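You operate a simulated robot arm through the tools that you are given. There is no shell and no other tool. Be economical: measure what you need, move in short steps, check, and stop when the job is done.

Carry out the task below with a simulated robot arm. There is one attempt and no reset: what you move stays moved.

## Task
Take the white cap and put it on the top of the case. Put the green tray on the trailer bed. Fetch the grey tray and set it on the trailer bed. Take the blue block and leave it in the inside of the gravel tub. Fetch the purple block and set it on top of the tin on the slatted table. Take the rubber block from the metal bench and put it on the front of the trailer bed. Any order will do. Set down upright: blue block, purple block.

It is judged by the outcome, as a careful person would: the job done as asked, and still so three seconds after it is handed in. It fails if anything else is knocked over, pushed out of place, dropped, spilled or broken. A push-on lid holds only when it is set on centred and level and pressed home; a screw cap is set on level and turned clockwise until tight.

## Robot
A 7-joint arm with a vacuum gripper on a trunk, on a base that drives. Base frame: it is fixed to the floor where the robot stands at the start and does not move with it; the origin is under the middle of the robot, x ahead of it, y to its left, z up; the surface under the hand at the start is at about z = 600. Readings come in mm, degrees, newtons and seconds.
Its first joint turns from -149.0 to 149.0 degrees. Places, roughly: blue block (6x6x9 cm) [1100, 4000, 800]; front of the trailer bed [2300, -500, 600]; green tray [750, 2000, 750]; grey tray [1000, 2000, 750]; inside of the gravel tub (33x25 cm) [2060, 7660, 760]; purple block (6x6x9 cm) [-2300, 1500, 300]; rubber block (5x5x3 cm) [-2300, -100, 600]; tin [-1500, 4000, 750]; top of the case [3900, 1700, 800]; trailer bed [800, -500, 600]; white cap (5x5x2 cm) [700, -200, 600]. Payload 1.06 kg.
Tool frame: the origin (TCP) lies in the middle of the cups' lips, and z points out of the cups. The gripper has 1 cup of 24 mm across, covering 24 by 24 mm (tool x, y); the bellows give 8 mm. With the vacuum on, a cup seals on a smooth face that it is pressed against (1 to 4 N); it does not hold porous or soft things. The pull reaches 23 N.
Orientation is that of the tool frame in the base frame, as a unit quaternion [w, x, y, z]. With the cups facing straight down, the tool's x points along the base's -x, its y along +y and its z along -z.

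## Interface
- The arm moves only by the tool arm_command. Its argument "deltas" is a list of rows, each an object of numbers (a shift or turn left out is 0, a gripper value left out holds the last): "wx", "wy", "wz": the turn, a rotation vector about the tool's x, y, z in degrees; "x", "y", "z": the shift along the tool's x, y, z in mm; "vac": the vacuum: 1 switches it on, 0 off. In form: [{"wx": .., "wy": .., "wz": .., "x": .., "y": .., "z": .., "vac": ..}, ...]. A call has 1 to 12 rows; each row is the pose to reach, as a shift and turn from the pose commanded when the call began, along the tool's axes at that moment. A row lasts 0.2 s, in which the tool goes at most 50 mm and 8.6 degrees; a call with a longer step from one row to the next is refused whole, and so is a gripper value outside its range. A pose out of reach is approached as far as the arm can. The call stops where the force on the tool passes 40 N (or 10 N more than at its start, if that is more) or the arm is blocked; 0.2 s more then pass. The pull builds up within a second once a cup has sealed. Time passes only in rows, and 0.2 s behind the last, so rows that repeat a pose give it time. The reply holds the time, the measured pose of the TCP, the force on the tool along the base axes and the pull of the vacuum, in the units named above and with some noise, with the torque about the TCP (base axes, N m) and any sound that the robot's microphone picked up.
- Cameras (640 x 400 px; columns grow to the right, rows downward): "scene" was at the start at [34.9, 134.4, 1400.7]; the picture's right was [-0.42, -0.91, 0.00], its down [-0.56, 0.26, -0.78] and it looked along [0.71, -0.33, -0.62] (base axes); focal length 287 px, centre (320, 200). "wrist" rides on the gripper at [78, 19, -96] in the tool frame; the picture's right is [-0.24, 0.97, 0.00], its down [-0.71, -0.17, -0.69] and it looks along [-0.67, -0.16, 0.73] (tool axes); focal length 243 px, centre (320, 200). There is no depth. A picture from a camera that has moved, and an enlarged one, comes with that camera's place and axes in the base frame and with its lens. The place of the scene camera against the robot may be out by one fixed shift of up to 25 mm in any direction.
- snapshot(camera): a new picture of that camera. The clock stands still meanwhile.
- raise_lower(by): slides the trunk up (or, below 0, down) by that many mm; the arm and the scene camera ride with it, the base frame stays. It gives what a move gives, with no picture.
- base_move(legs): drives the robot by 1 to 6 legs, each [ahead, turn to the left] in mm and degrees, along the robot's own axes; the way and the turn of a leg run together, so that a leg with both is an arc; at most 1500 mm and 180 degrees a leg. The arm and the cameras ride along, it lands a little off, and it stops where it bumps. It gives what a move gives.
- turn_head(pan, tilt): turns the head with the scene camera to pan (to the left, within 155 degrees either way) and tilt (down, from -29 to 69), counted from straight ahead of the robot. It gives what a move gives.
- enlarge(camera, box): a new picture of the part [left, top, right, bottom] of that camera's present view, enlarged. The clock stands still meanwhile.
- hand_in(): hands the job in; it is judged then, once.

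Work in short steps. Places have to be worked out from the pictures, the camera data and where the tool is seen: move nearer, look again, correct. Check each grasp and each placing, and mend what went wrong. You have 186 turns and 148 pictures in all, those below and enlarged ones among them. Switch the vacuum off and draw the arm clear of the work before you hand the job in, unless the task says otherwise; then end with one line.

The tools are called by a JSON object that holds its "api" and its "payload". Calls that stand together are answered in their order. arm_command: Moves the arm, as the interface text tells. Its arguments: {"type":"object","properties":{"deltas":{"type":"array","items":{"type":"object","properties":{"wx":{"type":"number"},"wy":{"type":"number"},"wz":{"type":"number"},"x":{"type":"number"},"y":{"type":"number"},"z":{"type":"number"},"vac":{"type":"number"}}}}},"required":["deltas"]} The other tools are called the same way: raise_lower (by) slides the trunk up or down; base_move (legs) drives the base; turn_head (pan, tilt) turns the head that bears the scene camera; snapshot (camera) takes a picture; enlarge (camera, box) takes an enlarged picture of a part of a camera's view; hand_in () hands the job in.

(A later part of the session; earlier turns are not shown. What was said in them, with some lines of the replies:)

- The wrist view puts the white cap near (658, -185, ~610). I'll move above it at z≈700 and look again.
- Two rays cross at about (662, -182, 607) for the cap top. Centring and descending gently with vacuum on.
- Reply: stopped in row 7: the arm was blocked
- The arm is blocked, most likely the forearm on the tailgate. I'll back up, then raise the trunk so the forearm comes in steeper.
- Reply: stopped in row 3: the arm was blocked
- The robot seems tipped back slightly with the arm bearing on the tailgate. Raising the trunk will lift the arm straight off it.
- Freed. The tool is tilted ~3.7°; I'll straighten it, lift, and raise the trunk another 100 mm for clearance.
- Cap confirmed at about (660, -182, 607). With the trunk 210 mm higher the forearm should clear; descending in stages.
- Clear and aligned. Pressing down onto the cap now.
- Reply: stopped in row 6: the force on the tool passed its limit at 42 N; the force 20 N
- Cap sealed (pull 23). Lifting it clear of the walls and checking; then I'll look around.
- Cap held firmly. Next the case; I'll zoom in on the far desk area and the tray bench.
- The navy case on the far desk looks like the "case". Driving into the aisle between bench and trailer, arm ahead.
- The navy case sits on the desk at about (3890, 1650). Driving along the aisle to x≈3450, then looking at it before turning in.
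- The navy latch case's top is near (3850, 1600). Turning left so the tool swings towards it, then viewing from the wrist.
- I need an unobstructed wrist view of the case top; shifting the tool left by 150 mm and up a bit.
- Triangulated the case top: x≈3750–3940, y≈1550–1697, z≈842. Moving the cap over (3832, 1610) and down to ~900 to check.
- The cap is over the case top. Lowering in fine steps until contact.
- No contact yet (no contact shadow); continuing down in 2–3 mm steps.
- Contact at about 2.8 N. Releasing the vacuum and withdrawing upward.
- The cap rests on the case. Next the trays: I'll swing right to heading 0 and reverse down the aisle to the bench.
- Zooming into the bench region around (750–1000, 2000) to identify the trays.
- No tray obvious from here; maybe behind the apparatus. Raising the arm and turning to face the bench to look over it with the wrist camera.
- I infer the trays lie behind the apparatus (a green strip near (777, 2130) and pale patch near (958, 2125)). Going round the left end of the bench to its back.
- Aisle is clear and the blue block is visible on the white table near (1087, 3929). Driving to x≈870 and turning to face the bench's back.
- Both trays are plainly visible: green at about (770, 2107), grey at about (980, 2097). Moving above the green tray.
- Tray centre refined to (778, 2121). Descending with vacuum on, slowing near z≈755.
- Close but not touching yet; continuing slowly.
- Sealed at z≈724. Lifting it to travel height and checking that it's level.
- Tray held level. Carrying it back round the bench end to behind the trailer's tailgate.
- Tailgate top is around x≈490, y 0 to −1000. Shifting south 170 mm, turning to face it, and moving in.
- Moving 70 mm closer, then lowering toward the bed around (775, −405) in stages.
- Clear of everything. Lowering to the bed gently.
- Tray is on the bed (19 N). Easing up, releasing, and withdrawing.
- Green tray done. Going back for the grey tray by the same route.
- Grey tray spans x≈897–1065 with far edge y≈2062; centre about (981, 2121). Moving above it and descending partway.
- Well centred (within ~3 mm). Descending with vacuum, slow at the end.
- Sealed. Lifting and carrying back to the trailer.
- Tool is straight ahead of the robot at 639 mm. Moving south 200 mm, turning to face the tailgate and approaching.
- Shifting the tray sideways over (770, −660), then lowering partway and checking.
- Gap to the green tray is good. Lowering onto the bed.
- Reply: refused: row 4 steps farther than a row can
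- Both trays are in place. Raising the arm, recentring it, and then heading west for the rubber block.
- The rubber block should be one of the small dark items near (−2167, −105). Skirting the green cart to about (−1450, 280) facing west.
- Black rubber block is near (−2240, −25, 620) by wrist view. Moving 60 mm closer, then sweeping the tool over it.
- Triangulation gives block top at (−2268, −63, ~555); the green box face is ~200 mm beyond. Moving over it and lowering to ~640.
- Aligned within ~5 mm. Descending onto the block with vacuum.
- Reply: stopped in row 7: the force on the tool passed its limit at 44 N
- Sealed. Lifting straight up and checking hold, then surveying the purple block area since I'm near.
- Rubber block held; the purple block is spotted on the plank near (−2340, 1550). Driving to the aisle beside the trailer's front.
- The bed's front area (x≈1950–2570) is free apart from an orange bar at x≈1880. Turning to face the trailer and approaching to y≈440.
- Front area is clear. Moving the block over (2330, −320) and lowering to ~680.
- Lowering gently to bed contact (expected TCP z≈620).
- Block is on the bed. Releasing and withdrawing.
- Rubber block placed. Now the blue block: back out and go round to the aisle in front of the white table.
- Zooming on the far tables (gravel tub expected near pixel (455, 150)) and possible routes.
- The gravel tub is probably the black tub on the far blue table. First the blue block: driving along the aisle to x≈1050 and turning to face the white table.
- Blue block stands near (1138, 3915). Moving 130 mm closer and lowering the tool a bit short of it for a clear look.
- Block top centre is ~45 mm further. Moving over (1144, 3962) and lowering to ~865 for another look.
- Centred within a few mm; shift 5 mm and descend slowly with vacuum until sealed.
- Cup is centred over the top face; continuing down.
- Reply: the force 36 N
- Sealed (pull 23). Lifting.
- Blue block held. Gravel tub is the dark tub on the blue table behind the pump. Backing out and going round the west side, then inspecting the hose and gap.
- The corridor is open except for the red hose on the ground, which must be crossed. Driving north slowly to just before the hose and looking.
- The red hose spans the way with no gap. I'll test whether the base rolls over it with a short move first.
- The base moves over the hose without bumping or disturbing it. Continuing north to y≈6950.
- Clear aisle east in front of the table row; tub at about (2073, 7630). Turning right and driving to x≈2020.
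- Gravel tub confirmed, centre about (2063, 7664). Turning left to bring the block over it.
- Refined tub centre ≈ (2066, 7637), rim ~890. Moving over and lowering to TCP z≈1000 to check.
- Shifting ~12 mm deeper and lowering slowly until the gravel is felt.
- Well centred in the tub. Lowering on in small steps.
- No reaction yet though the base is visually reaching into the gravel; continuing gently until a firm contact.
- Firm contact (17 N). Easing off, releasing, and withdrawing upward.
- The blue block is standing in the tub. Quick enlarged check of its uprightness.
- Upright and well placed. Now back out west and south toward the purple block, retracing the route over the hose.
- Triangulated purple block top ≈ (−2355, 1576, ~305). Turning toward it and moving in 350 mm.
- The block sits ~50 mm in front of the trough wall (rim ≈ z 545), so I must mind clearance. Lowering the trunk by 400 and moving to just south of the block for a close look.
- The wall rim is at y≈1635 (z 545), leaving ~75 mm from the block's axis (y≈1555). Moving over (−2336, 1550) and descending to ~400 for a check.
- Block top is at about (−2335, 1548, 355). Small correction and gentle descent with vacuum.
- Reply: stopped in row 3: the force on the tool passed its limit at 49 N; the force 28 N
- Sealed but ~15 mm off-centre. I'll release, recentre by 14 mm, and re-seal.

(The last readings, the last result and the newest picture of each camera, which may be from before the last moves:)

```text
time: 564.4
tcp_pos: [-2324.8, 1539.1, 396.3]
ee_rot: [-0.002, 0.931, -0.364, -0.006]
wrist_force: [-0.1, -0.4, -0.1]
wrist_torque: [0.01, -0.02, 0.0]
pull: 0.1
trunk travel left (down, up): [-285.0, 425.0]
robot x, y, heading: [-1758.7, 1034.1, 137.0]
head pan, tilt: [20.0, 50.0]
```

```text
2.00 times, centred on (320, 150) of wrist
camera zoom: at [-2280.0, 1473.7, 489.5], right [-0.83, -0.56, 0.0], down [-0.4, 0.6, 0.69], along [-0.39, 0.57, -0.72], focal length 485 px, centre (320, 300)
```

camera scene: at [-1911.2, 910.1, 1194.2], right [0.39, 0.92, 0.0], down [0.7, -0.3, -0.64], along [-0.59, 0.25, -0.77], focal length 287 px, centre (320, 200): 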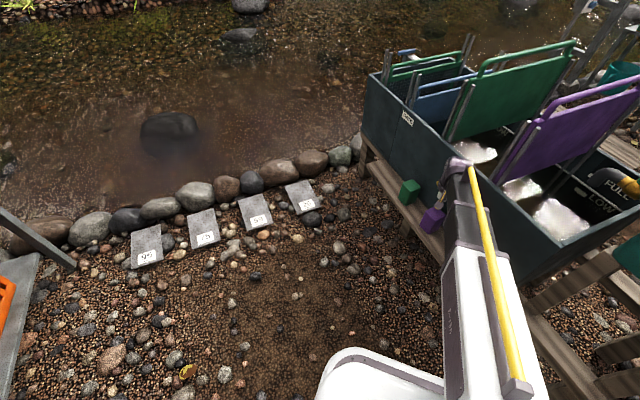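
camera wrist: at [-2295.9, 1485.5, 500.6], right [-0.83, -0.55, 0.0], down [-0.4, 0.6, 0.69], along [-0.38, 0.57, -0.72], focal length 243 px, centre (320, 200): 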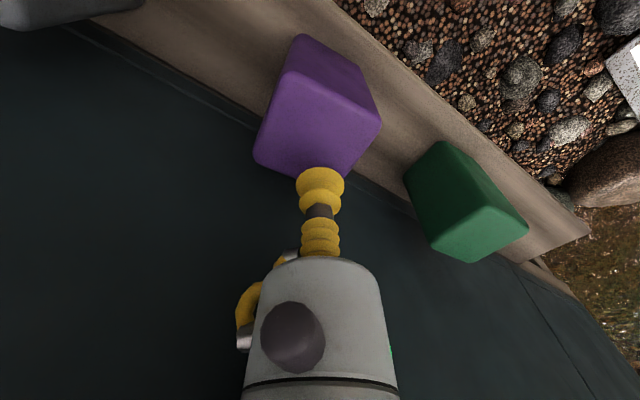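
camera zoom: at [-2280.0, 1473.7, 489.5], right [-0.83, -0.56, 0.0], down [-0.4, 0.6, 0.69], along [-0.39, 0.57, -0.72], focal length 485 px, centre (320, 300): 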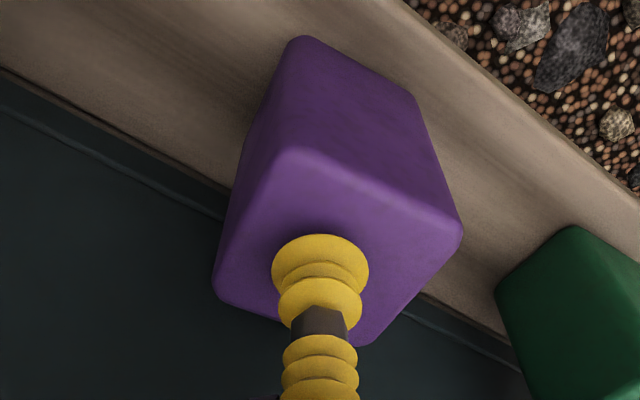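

Adjusting slightly (−5 mm) and re-sealing with a gentle press.

{"api": "arm_command", "payload": {"deltas": [{"x": -5, "z": 6, "vac": 1}, {"x": -5, "z": 11}, {"x": -5, "z": 14}, {"x": -5, "z": 17}, {"x": -5, "z": 18}, {"x": -5, "z": 18}, {"x": -5, "z": 18}]}}

{"api": "enlarge", "payload": {"camera": "wrist", "box": [220, 50, 420, 250]}}

```text
time: 566.0
tcp_pos: [-2328.4, 1544.2, 378.4]
ee_rot: [-0.002, 0.931, -0.364, -0.007]
wrist_force: [2.4, 5.2, 24.3]
wrist_torque: [-0.15, -0.11, 0.07]
pull: 23.2
trunk travel left (down, up): [-285.0, 425.0]
robot x, y, heading: [-1759.5, 1033.2, 137.2]
head pan, tilt: [20.0, 50.0]
```

```text
2.00 times, centred on (320, 150) of wrist
camera zoom: at [-2283.9, 1476.7, 473.6], right [-0.83, -0.55, 0.0], down [-0.4, 0.6, 0.69], along [-0.39, 0.58, -0.72], focal length 485 px, centre (320, 300)
```

zoom: 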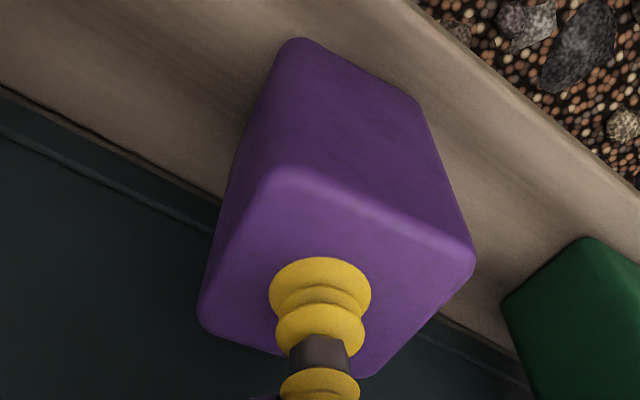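

Well centred now. Lifting straight up clear of the wall, then raising the trunk.

{"api": "arm_command", "payload": {"deltas": [{"z": -8}, {"z": -25}, {"z": -65}, {"z": -110}, {"z": -155}, {"z": -200}, {"z": -245}, {"z": -290}, {"z": -335}, {"z": -380}]}}

{"api": "raise_lower", "payload": {"by": 400}}

{"api": "snapshot", "payload": {"camera": "wrist"}}

```text
time: 568.2
tcp_pos: [-2323.6, 1542.4, 757.4]
ee_rot: [-0.001, 0.932, -0.364, -0.006]
wrist_force: [0.0, 0.3, -1.0]
wrist_torque: [0.01, -0.02, 0.01]
pull: 23.0
trunk travel left (down, up): [-285.0, 425.0]
robot x, y, heading: [-1761.0, 1035.0, 136.9]
head pan, tilt: [20.0, 50.0]
```

```text
time: 572.0
tcp_pos: [-2323.1, 1542.0, 1158.5]
ee_rot: [-0.001, 0.931, -0.364, -0.005]
wrist_force: [0.5, 0.2, -2.5]
wrist_torque: [-0.05, 0.0, -0.01]
pull: 22.7
trunk travel left (down, up): [-685.0, 25.0]
robot x, y, heading: [-1760.3, 1035.0, 137.0]
head pan, tilt: [20.0, 50.0]
```

```text
48 pictures are left
camera wrist: at [-2278.9, 1475.8, 1251.5], right [-0.83, -0.56, 0.0], down [-0.4, 0.6, 0.69], along [-0.39, 0.57, -0.72], focal length 243 px, centre (320, 200)
```

wrist: 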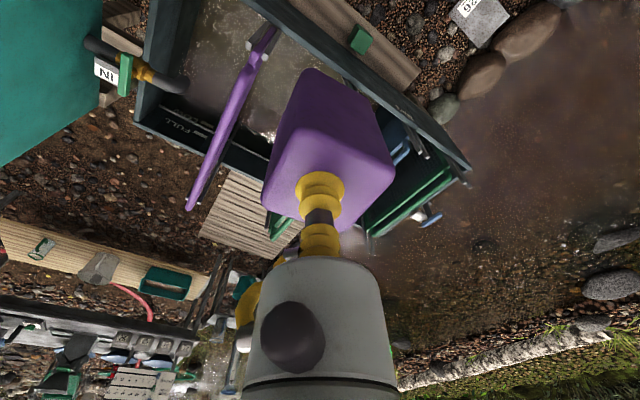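

Block held. Reversing out, turning left (away from the barrel), and heading to the slatted table's east side.

{"api": "base_move", "payload": {"legs": [[-330, 0], [0, 120], [0, 103], [1080, 0], [0, 90]]}}

```text
time: 592.5
tcp_pos: [-466.0, 1574.0, 1157.2]
ee_rot: [-0.004, 0.714, -0.7, -0.004]
wrist_force: [-0.4, 0.2, -1.0]
wrist_torque: [-0.02, -0.01, 0.01]
pull: 23.1
trunk travel left (down, up): [-685.0, 25.0]
robot x, y, heading: [-444.1, 812.4, 90.4]
head pan, tilt: [20.0, 50.0]
```

{"api": "base_move", "payload": {"legs": [[1300, 0], [1000, 0]]}}

{"api": "turn_head", "payload": {"pan": 50, "tilt": 35}}

{"api": "snapshot", "payload": {"camera": "scene"}}

```text
time: 603.8
tcp_pos: [-497.9, 3876.2, 1156.5]
ee_rot: [-0.003, 0.718, -0.696, -0.005]
wrist_force: [0.2, 0.2, -0.9]
wrist_torque: [-0.03, 0.0, 0.01]
pull: 23.2
trunk travel left (down, up): [-685.0, 25.0]
robot x, y, heading: [-468.6, 3117.4, 91.1]
head pan, tilt: [20.0, 50.0]
```

```text
time: 604.8
tcp_pos: [-497.9, 3876.4, 1156.3]
ee_rot: [-0.004, 0.717, -0.697, -0.005]
wrist_force: [0.1, -0.1, -2.7]
wrist_torque: [-0.01, 0.02, 0.0]
pull: 23.0
trunk travel left (down, up): [-685.0, 25.0]
robot x, y, heading: [-465.4, 3116.9, 91.4]
head pan, tilt: [50.0, 35.0]
```

```text
47 pictures are left
camera scene: at [-703.9, 3125.0, 1615.8], right [0.63, 0.78, 0.0], down [0.45, -0.36, -0.82], along [-0.64, 0.51, -0.57], focal length 287 px, centre (320, 200)
```

scene: 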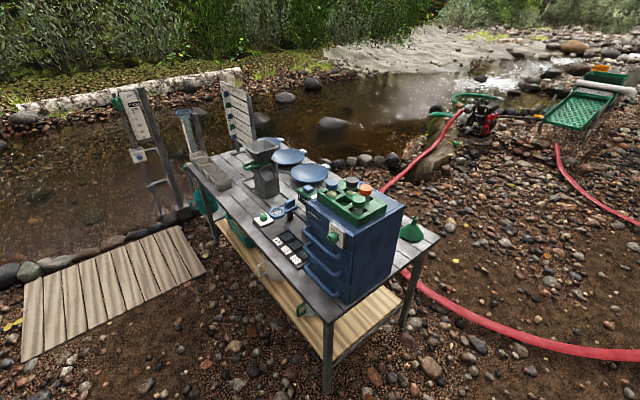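

Zooming on the slatted table to find the tin.

{"api": "enlarge", "payload": {"camera": "scene", "box": [180, 110, 460, 310]}}

```text
2.00 times, centred on (320, 210) of scene
camera zoom: at [-703.9, 3125.0, 1615.8], right [0.63, 0.78, 0.0], down [0.45, -0.36, -0.82], along [-0.64, 0.51, -0.57], focal length 574 px, centre (320, 180)
```

zoom: 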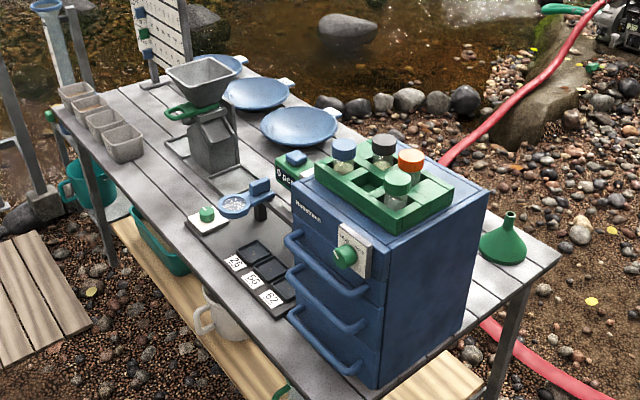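

The tin is likely behind the blue drawer box. Driving north ~850 mm for a view from the east.

{"api": "base_move", "payload": {"legs": [[850, 0]]}}

{"api": "turn_head", "payload": {"pan": 90, "tilt": 35}}

{"api": "snapshot", "payload": {"camera": "scene"}}

{"api": "enlarge", "payload": {"camera": "scene", "box": [200, 100, 440, 300]}}

```text
time: 609.3
tcp_pos: [-518.8, 4728.8, 1157.0]
ee_rot: [-0.003, 0.717, -0.697, -0.005]
wrist_force: [0.1, -0.3, -1.2]
wrist_torque: [-0.01, -0.02, 0.04]
pull: 22.7
trunk travel left (down, up): [-685.0, 25.0]
robot x, y, heading: [-486.7, 3968.6, 91.3]
head pan, tilt: [50.0, 35.0]
```

```text
time: 610.4
tcp_pos: [-518.8, 4728.1, 1157.2]
ee_rot: [-0.003, 0.717, -0.697, -0.005]
wrist_force: [-0.7, 0.2, -1.4]
wrist_torque: [-0.03, 0.01, -0.02]
pull: 22.6
trunk travel left (down, up): [-685.0, 25.0]
robot x, y, heading: [-486.8, 3967.6, 91.4]
head pan, tilt: [90.0, 35.0]
```

```text
45 pictures are left
camera scene: at [-742.5, 3919.0, 1615.8], right [-0.02, 1.0, 0.0], down [0.57, 0.01, -0.82], along [-0.82, -0.02, -0.57], focal length 287 px, centre (320, 200)
```

scene: 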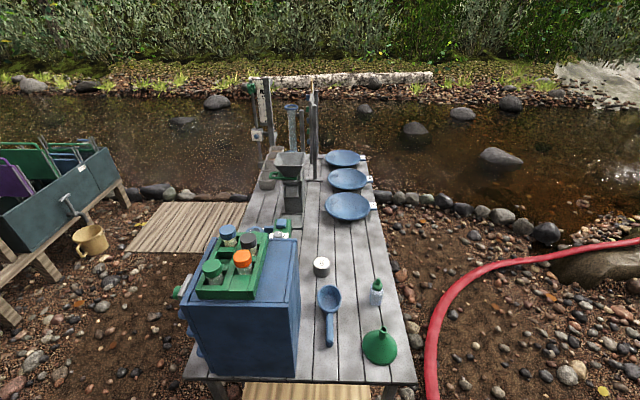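

```text
2.00 times, centred on (320, 200) of scene
camera zoom: at [-742.5, 3919.0, 1615.8], right [-0.02, 1.0, 0.0], down [0.57, 0.01, -0.82], along [-0.82, -0.02, -0.57], focal length 574 px, centre (320, 200)
```

zoom: 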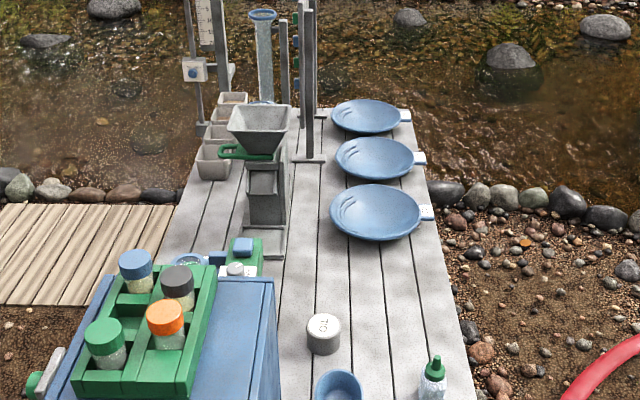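

The tin is the small white cylinder (~64 mm) near (−1519, 3902), just beyond the blue box. I'll approach diagonally from the north-east so the forearm stays clear of the box.

{"api": "base_move", "payload": {"legs": [[0, 35.5], [600, 0], [0, 90]]}}

{"api": "turn_head", "payload": {"pan": 15, "tilt": 42}}

{"api": "snapshot", "payload": {"camera": "scene"}}

{"api": "snapshot", "payload": {"camera": "wrist"}}

```text
time: 619.2
tcp_pos: [-1440.1, 3977.7, 1157.5]
ee_rot: [0.002, 0.948, 0.317, -0.006]
wrist_force: [-0.4, 0.2, -1.5]
wrist_torque: [0.03, 0.0, 0.0]
pull: 23.2
trunk travel left (down, up): [-685.0, 25.0]
robot x, y, heading: [-837.4, 4437.8, -143.4]
head pan, tilt: [90.0, 35.0]
```

```text
time: 620.7
tcp_pos: [-1441.0, 3978.2, 1157.2]
ee_rot: [0.003, 0.949, 0.316, -0.005]
wrist_force: [-0.4, -0.9, -2.0]
wrist_torque: [0.02, -0.04, 0.04]
pull: 22.9
trunk travel left (down, up): [-685.0, 25.0]
robot x, y, heading: [-840.4, 4442.5, -143.6]
head pan, tilt: [15.0, 42.0]
```

```text
43 pictures are left
camera scene: at [-751.5, 4266.6, 1605.4], right [-0.78, 0.62, 0.0], down [0.42, 0.52, -0.74], along [-0.46, -0.58, -0.67], focal length 287 px, centre (320, 200)
```

scene: 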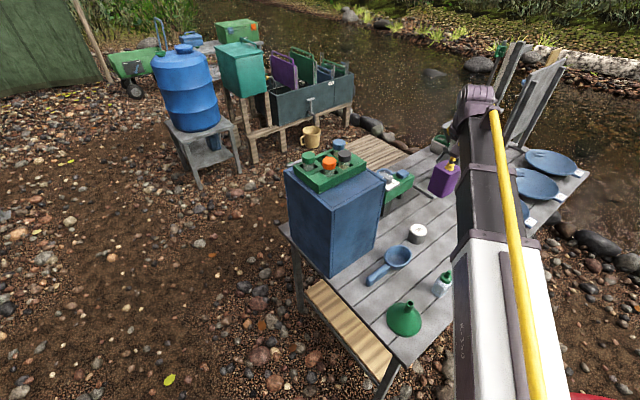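

```text
42 pictures are left
camera wrist: at [-1366.8, 4011.4, 1251.6], right [0.4, -0.92, 0.0], down [-0.66, -0.28, 0.69], along [-0.64, -0.28, -0.72], focal length 243 px, centre (320, 200)
```

wrist: 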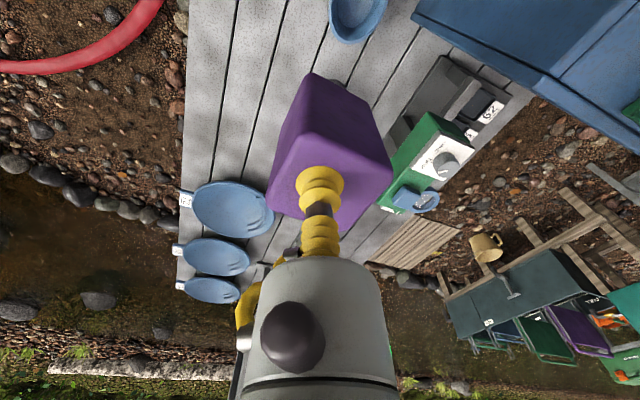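

I need the wrist camera to see the tin past the block; shifting the tool sideways (north-west) by 140 mm.

{"api": "arm_command", "payload": {"deltas": [{"y": -45}, {"y": -90}, {"y": -140}]}}

{"api": "snapshot", "payload": {"camera": "wrist"}}

```text
time: 621.5
tcp_pos: [-1525.3, 4089.4, 1159.7]
ee_rot: [0.003, 0.948, 0.317, -0.005]
wrist_force: [0.5, -0.4, -1.3]
wrist_torque: [-0.01, 0.02, 0.02]
pull: 23.4
trunk travel left (down, up): [-685.0, 25.0]
robot x, y, heading: [-837.1, 4444.2, -143.3]
head pan, tilt: [15.0, 42.0]
```

```text
41 pictures are left
camera wrist: at [-1451.6, 4123.9, 1253.1], right [0.4, -0.92, 0.0], down [-0.66, -0.28, 0.69], along [-0.64, -0.28, -0.72], focal length 243 px, centre (320, 200)
```

wrist: 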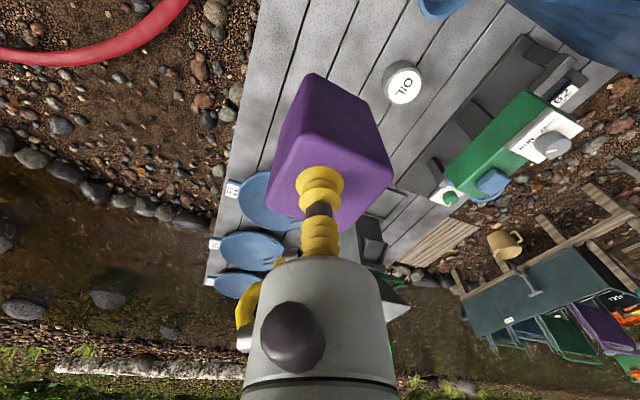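

Tin ("OIL") seen at about (−1543, 3898). Lowering 170 mm here for a second, closer sighting.

{"api": "arm_command", "payload": {"deltas": [{"z": 45}, {"z": 90}, {"z": 135}, {"z": 170}]}}

{"api": "snapshot", "payload": {"camera": "wrist"}}

```text
time: 622.5
tcp_pos: [-1526.5, 4089.9, 986.6]
ee_rot: [0.004, 0.949, 0.316, -0.005]
wrist_force: [-0.1, -0.2, -0.7]
wrist_torque: [0.0, 0.01, -0.01]
pull: 23.0
trunk travel left (down, up): [-685.0, 25.0]
robot x, y, heading: [-841.9, 4437.6, -143.7]
head pan, tilt: [15.0, 42.0]
```

```text
40 pictures are left
camera wrist: at [-1453.1, 4122.6, 1081.3], right [0.4, -0.92, 0.0], down [-0.66, -0.28, 0.69], along [-0.64, -0.28, -0.72], focal length 243 px, centre (320, 200)
```

wrist: 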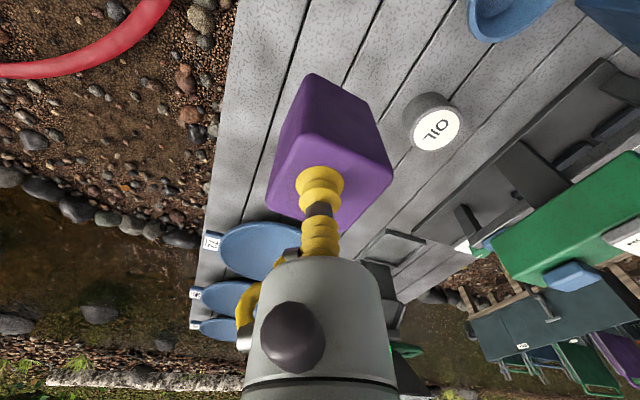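

Triangulated tin top: (−1539, 3906, ~770). Moving the block above it at the current height.

{"api": "arm_command", "payload": {"deltas": [{"x": -30, "y": 35}, {"x": -60, "y": 70}, {"x": -90, "y": 105}, {"x": -118, "y": 138}, {"x": -118, "y": 138}]}}

{"api": "snapshot", "payload": {"camera": "wrist"}}

{"api": "enlarge", "payload": {"camera": "scene", "box": [340, 120, 540, 260]}}

```text
time: 623.7
tcp_pos: [-1537.5, 3907.3, 988.5]
ee_rot: [0.002, 0.949, 0.316, -0.005]
wrist_force: [-0.6, -0.3, -2.2]
wrist_torque: [-0.01, -0.02, -0.02]
pull: 23.3
trunk travel left (down, up): [-685.0, 25.0]
robot x, y, heading: [-840.4, 4441.3, -143.4]
head pan, tilt: [15.0, 42.0]
```

```text
39 pictures are left
camera wrist: at [-1463.9, 3940.8, 1082.8], right [0.4, -0.92, 0.0], down [-0.66, -0.28, 0.69], along [-0.64, -0.28, -0.72], focal length 243 px, centre (320, 200)
```

wrist: 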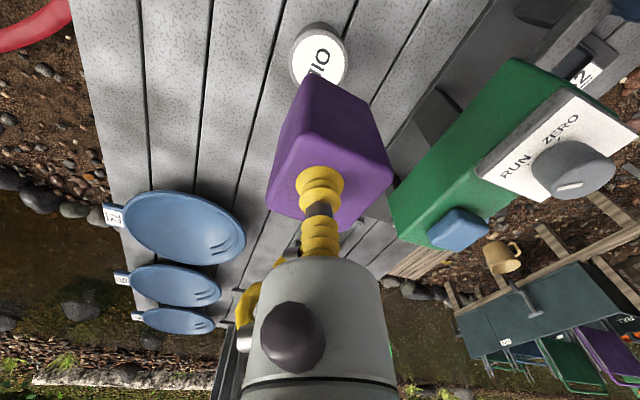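

```text
2.86 times, centred on (440, 190) of scene
camera zoom: at [-751.5, 4266.5, 1605.3], right [-0.78, 0.62, 0.0], down [0.42, 0.52, -0.74], along [-0.46, -0.58, -0.67], focal length 819 px, centre (-23, 229)
```

zoom: 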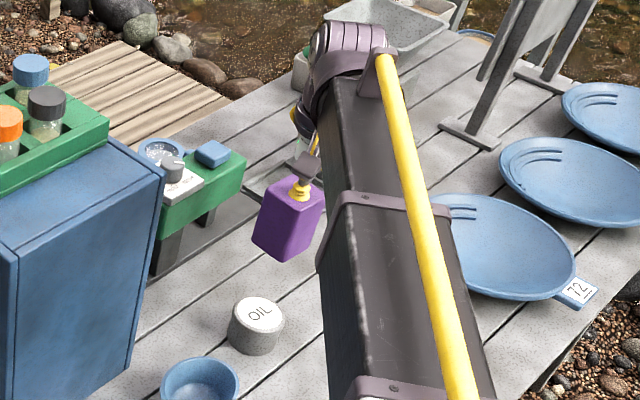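

The tin centre ray lands at (−1537, 3907), matching the TCP. Lowering to ~10–20 mm above the tin.

{"api": "arm_command", "payload": {"deltas": [{"z": 40}, {"z": 75}, {"z": 95}, {"z": 105}, {"z": 105}]}}

{"api": "snapshot", "payload": {"camera": "wrist"}}

{"api": "enlarge", "payload": {"camera": "scene", "box": [360, 150, 480, 250]}}

```text
time: 624.9
tcp_pos: [-1539.4, 3906.8, 883.5]
ee_rot: [0.003, 0.948, 0.317, -0.005]
wrist_force: [-0.4, 0.3, -1.4]
wrist_torque: [0.01, -0.06, 0.0]
pull: 22.6
trunk travel left (down, up): [-685.0, 25.0]
robot x, y, heading: [-837.7, 4440.6, -143.3]
head pan, tilt: [15.0, 42.0]
```

```text
37 pictures are left
camera wrist: at [-1465.3, 3940.3, 977.8], right [0.4, -0.92, 0.0], down [-0.66, -0.28, 0.69], along [-0.64, -0.28, -0.72], focal length 243 px, centre (320, 200)
```

wrist: 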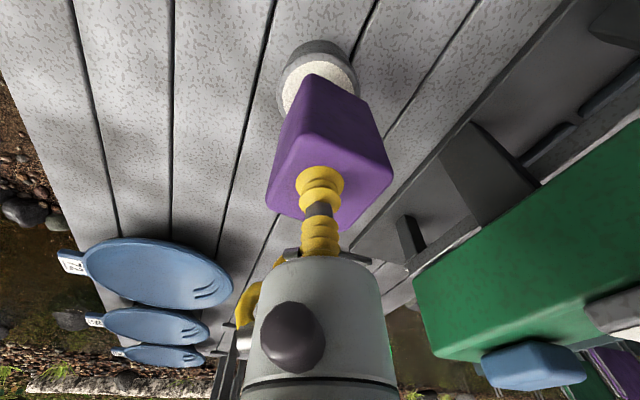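

```text
4.00 times, centred on (420, 200) of scene
camera zoom: at [-751.6, 4266.6, 1605.3], right [-0.78, 0.62, 0.0], down [0.42, 0.52, -0.74], along [-0.46, -0.58, -0.67], focal length 1147 px, centre (-80, 200)
```

zoom: 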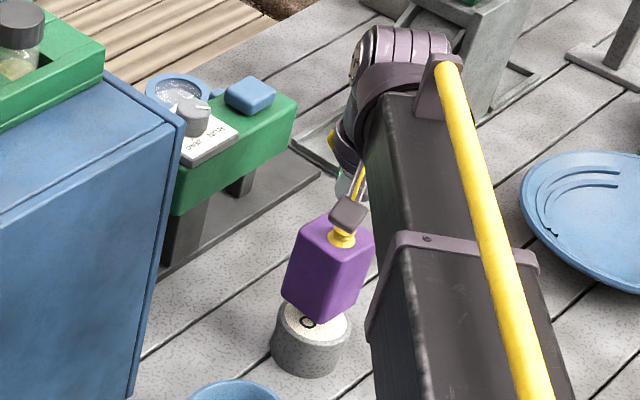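

Alignment looks good in both views. Lowering slowly to contact.

{"api": "arm_command", "payload": {"deltas": [{"z": 5}, {"z": 9}, {"z": 12}, {"z": 15}, {"z": 17}, {"z": 17}]}}

```text
time: 626.3
tcp_pos: [-1539.3, 3906.4, 867.7]
ee_rot: [0.003, 0.949, 0.316, -0.005]
wrist_force: [0.1, 0.0, -0.6]
wrist_torque: [-0.01, -0.01, 0.02]
pull: 22.9
trunk travel left (down, up): [-685.0, 25.0]
robot x, y, heading: [-838.0, 4445.2, -143.2]
head pan, tilt: [15.0, 42.0]
```

{"api": "arm_command", "payload": {"deltas": [{"z": 2}, {"z": 4}, {"z": 6}, {"z": 8}, {"z": 8}]}}

{"api": "snapshot", "payload": {"camera": "wrist"}}

```text
time: 627.5
tcp_pos: [-1537.6, 3907.3, 859.9]
ee_rot: [0.004, 0.948, 0.317, -0.007]
wrist_force: [-1.9, -2.4, 15.1]
wrist_torque: [0.03, 0.02, -0.02]
pull: 23.0
trunk travel left (down, up): [-685.0, 25.0]
robot x, y, heading: [-838.9, 4439.6, -143.2]
head pan, tilt: [15.0, 42.0]
```

```text
35 pictures are left
camera wrist: at [-1464.5, 3940.6, 954.2], right [0.4, -0.92, 0.0], down [-0.66, -0.28, 0.69], along [-0.64, -0.28, -0.72], focal length 243 px, centre (320, 200)
```

wrist: 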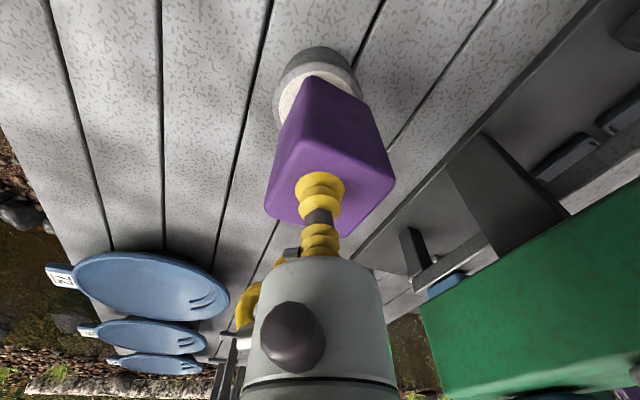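

On the tin with 15 N. Easing off, releasing, and lifting straight up.

{"api": "arm_command", "payload": {"deltas": [{"z": -3, "vac": 0}, {"z": -3}, {"z": -3}, {"z": -3}, {"z": -3}, {"z": -8}, {"z": -30}, {"z": -75}, {"z": -120}, {"z": -165}, {"z": -210}, {"z": -255}]}}

{"api": "snapshot", "payload": {"camera": "wrist"}}

{"api": "enlarge", "payload": {"camera": "scene", "box": [360, 150, 480, 250]}}

```text
time: 630.1
tcp_pos: [-1536.7, 3908.3, 1114.9]
ee_rot: [0.003, 0.949, 0.316, -0.005]
wrist_force: [-0.2, -0.5, 0.1]
wrist_torque: [-0.03, 0.0, 0.01]
pull: 0.2
trunk travel left (down, up): [-685.0, 25.0]
robot x, y, heading: [-837.9, 4444.2, -143.5]
head pan, tilt: [15.0, 42.0]
```

```text
34 pictures are left
camera wrist: at [-1462.6, 3943.0, 1208.3], right [0.4, -0.92, 0.0], down [-0.66, -0.28, 0.69], along [-0.64, -0.28, -0.72], focal length 243 px, centre (320, 200)
```

wrist: 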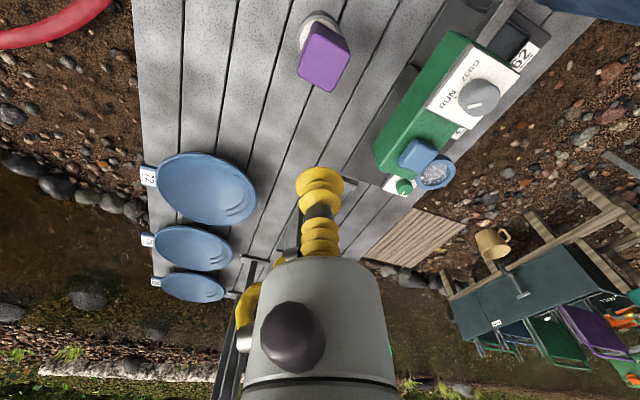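

```text
4.00 times, centred on (420, 200) of scene
camera zoom: at [-751.3, 4266.8, 1605.3], right [-0.78, 0.62, 0.0], down [0.42, 0.52, -0.74], along [-0.46, -0.58, -0.67], focal length 1147 px, centre (-80, 200)
```

zoom: 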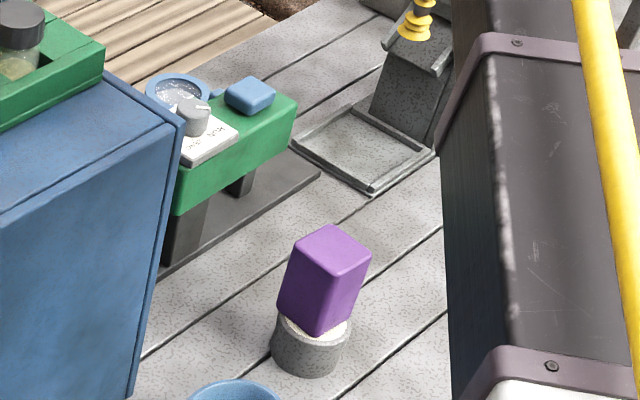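

The purple block stands upright on the tin, centred. Drawing the arm back clear of the table, then a last check.

{"api": "arm_command", "payload": {"deltas": [{"x": 40, "z": -20}, {"x": 85, "z": -30}, {"x": 130, "z": -30}, {"x": 175, "z": -30}, {"x": 220, "z": -30}, {"x": 220, "z": -30, "vac": 0}]}}

{"api": "enlarge", "payload": {"camera": "wrist", "box": [200, 0, 440, 150]}}

{"api": "snapshot", "payload": {"camera": "scene"}}

```text
time: 631.5
tcp_pos: [-1361.2, 4040.6, 1140.1]
ee_rot: [0.002, 0.949, 0.317, -0.006]
wrist_force: [0.3, -0.6, 0.5]
wrist_torque: [0.03, -0.03, -0.01]
pull: 0.0
trunk travel left (down, up): [-685.0, 25.0]
robot x, y, heading: [-841.1, 4439.1, -143.3]
head pan, tilt: [15.0, 42.0]
```

```text
2.67 times, centred on (320, 75) of wrist
camera zoom: at [-1287.9, 4073.9, 1234.8], right [0.4, -0.92, 0.0], down [-0.66, -0.28, 0.69], along [-0.64, -0.28, -0.72], focal length 647 px, centre (320, 533)
```

zoom: 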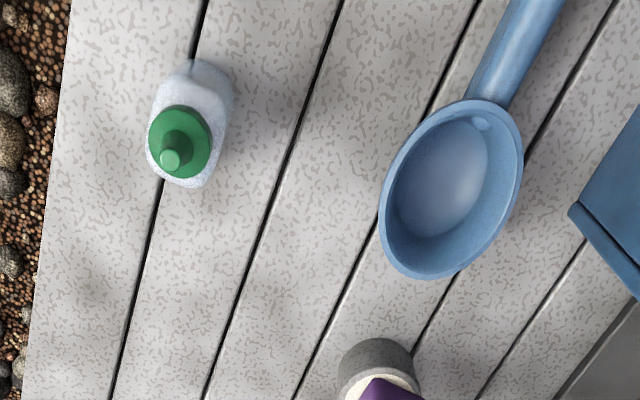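

```text
31 pictures are left
camera scene: at [-751.3, 4266.8, 1605.3], right [-0.78, 0.62, 0.0], down [0.42, 0.52, -0.74], along [-0.46, -0.58, -0.67], focal length 287 px, centre (320, 200)
```

scene: 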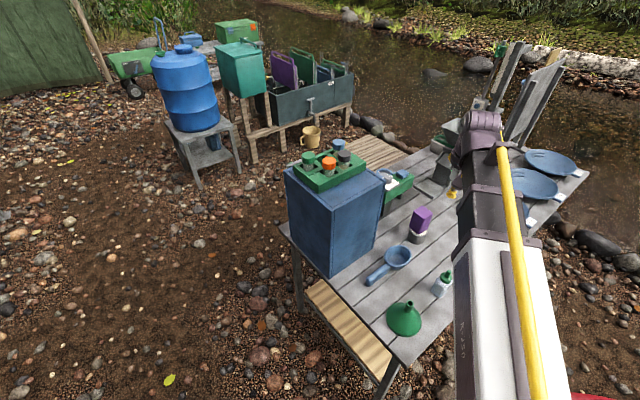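

All six items are placed, the vacuum is off and the arm is clear. Handing in.

{"api": "hand_in", "payload": {}}

```text
The job is handed in.
```

All six items are placed where you asked. I checked each one by camera after release, and the blue and purple blocks are upright. While I was first reaching for the white cap, the arm caught on the trailer's tailgate; I saw nothing damaged or moved.
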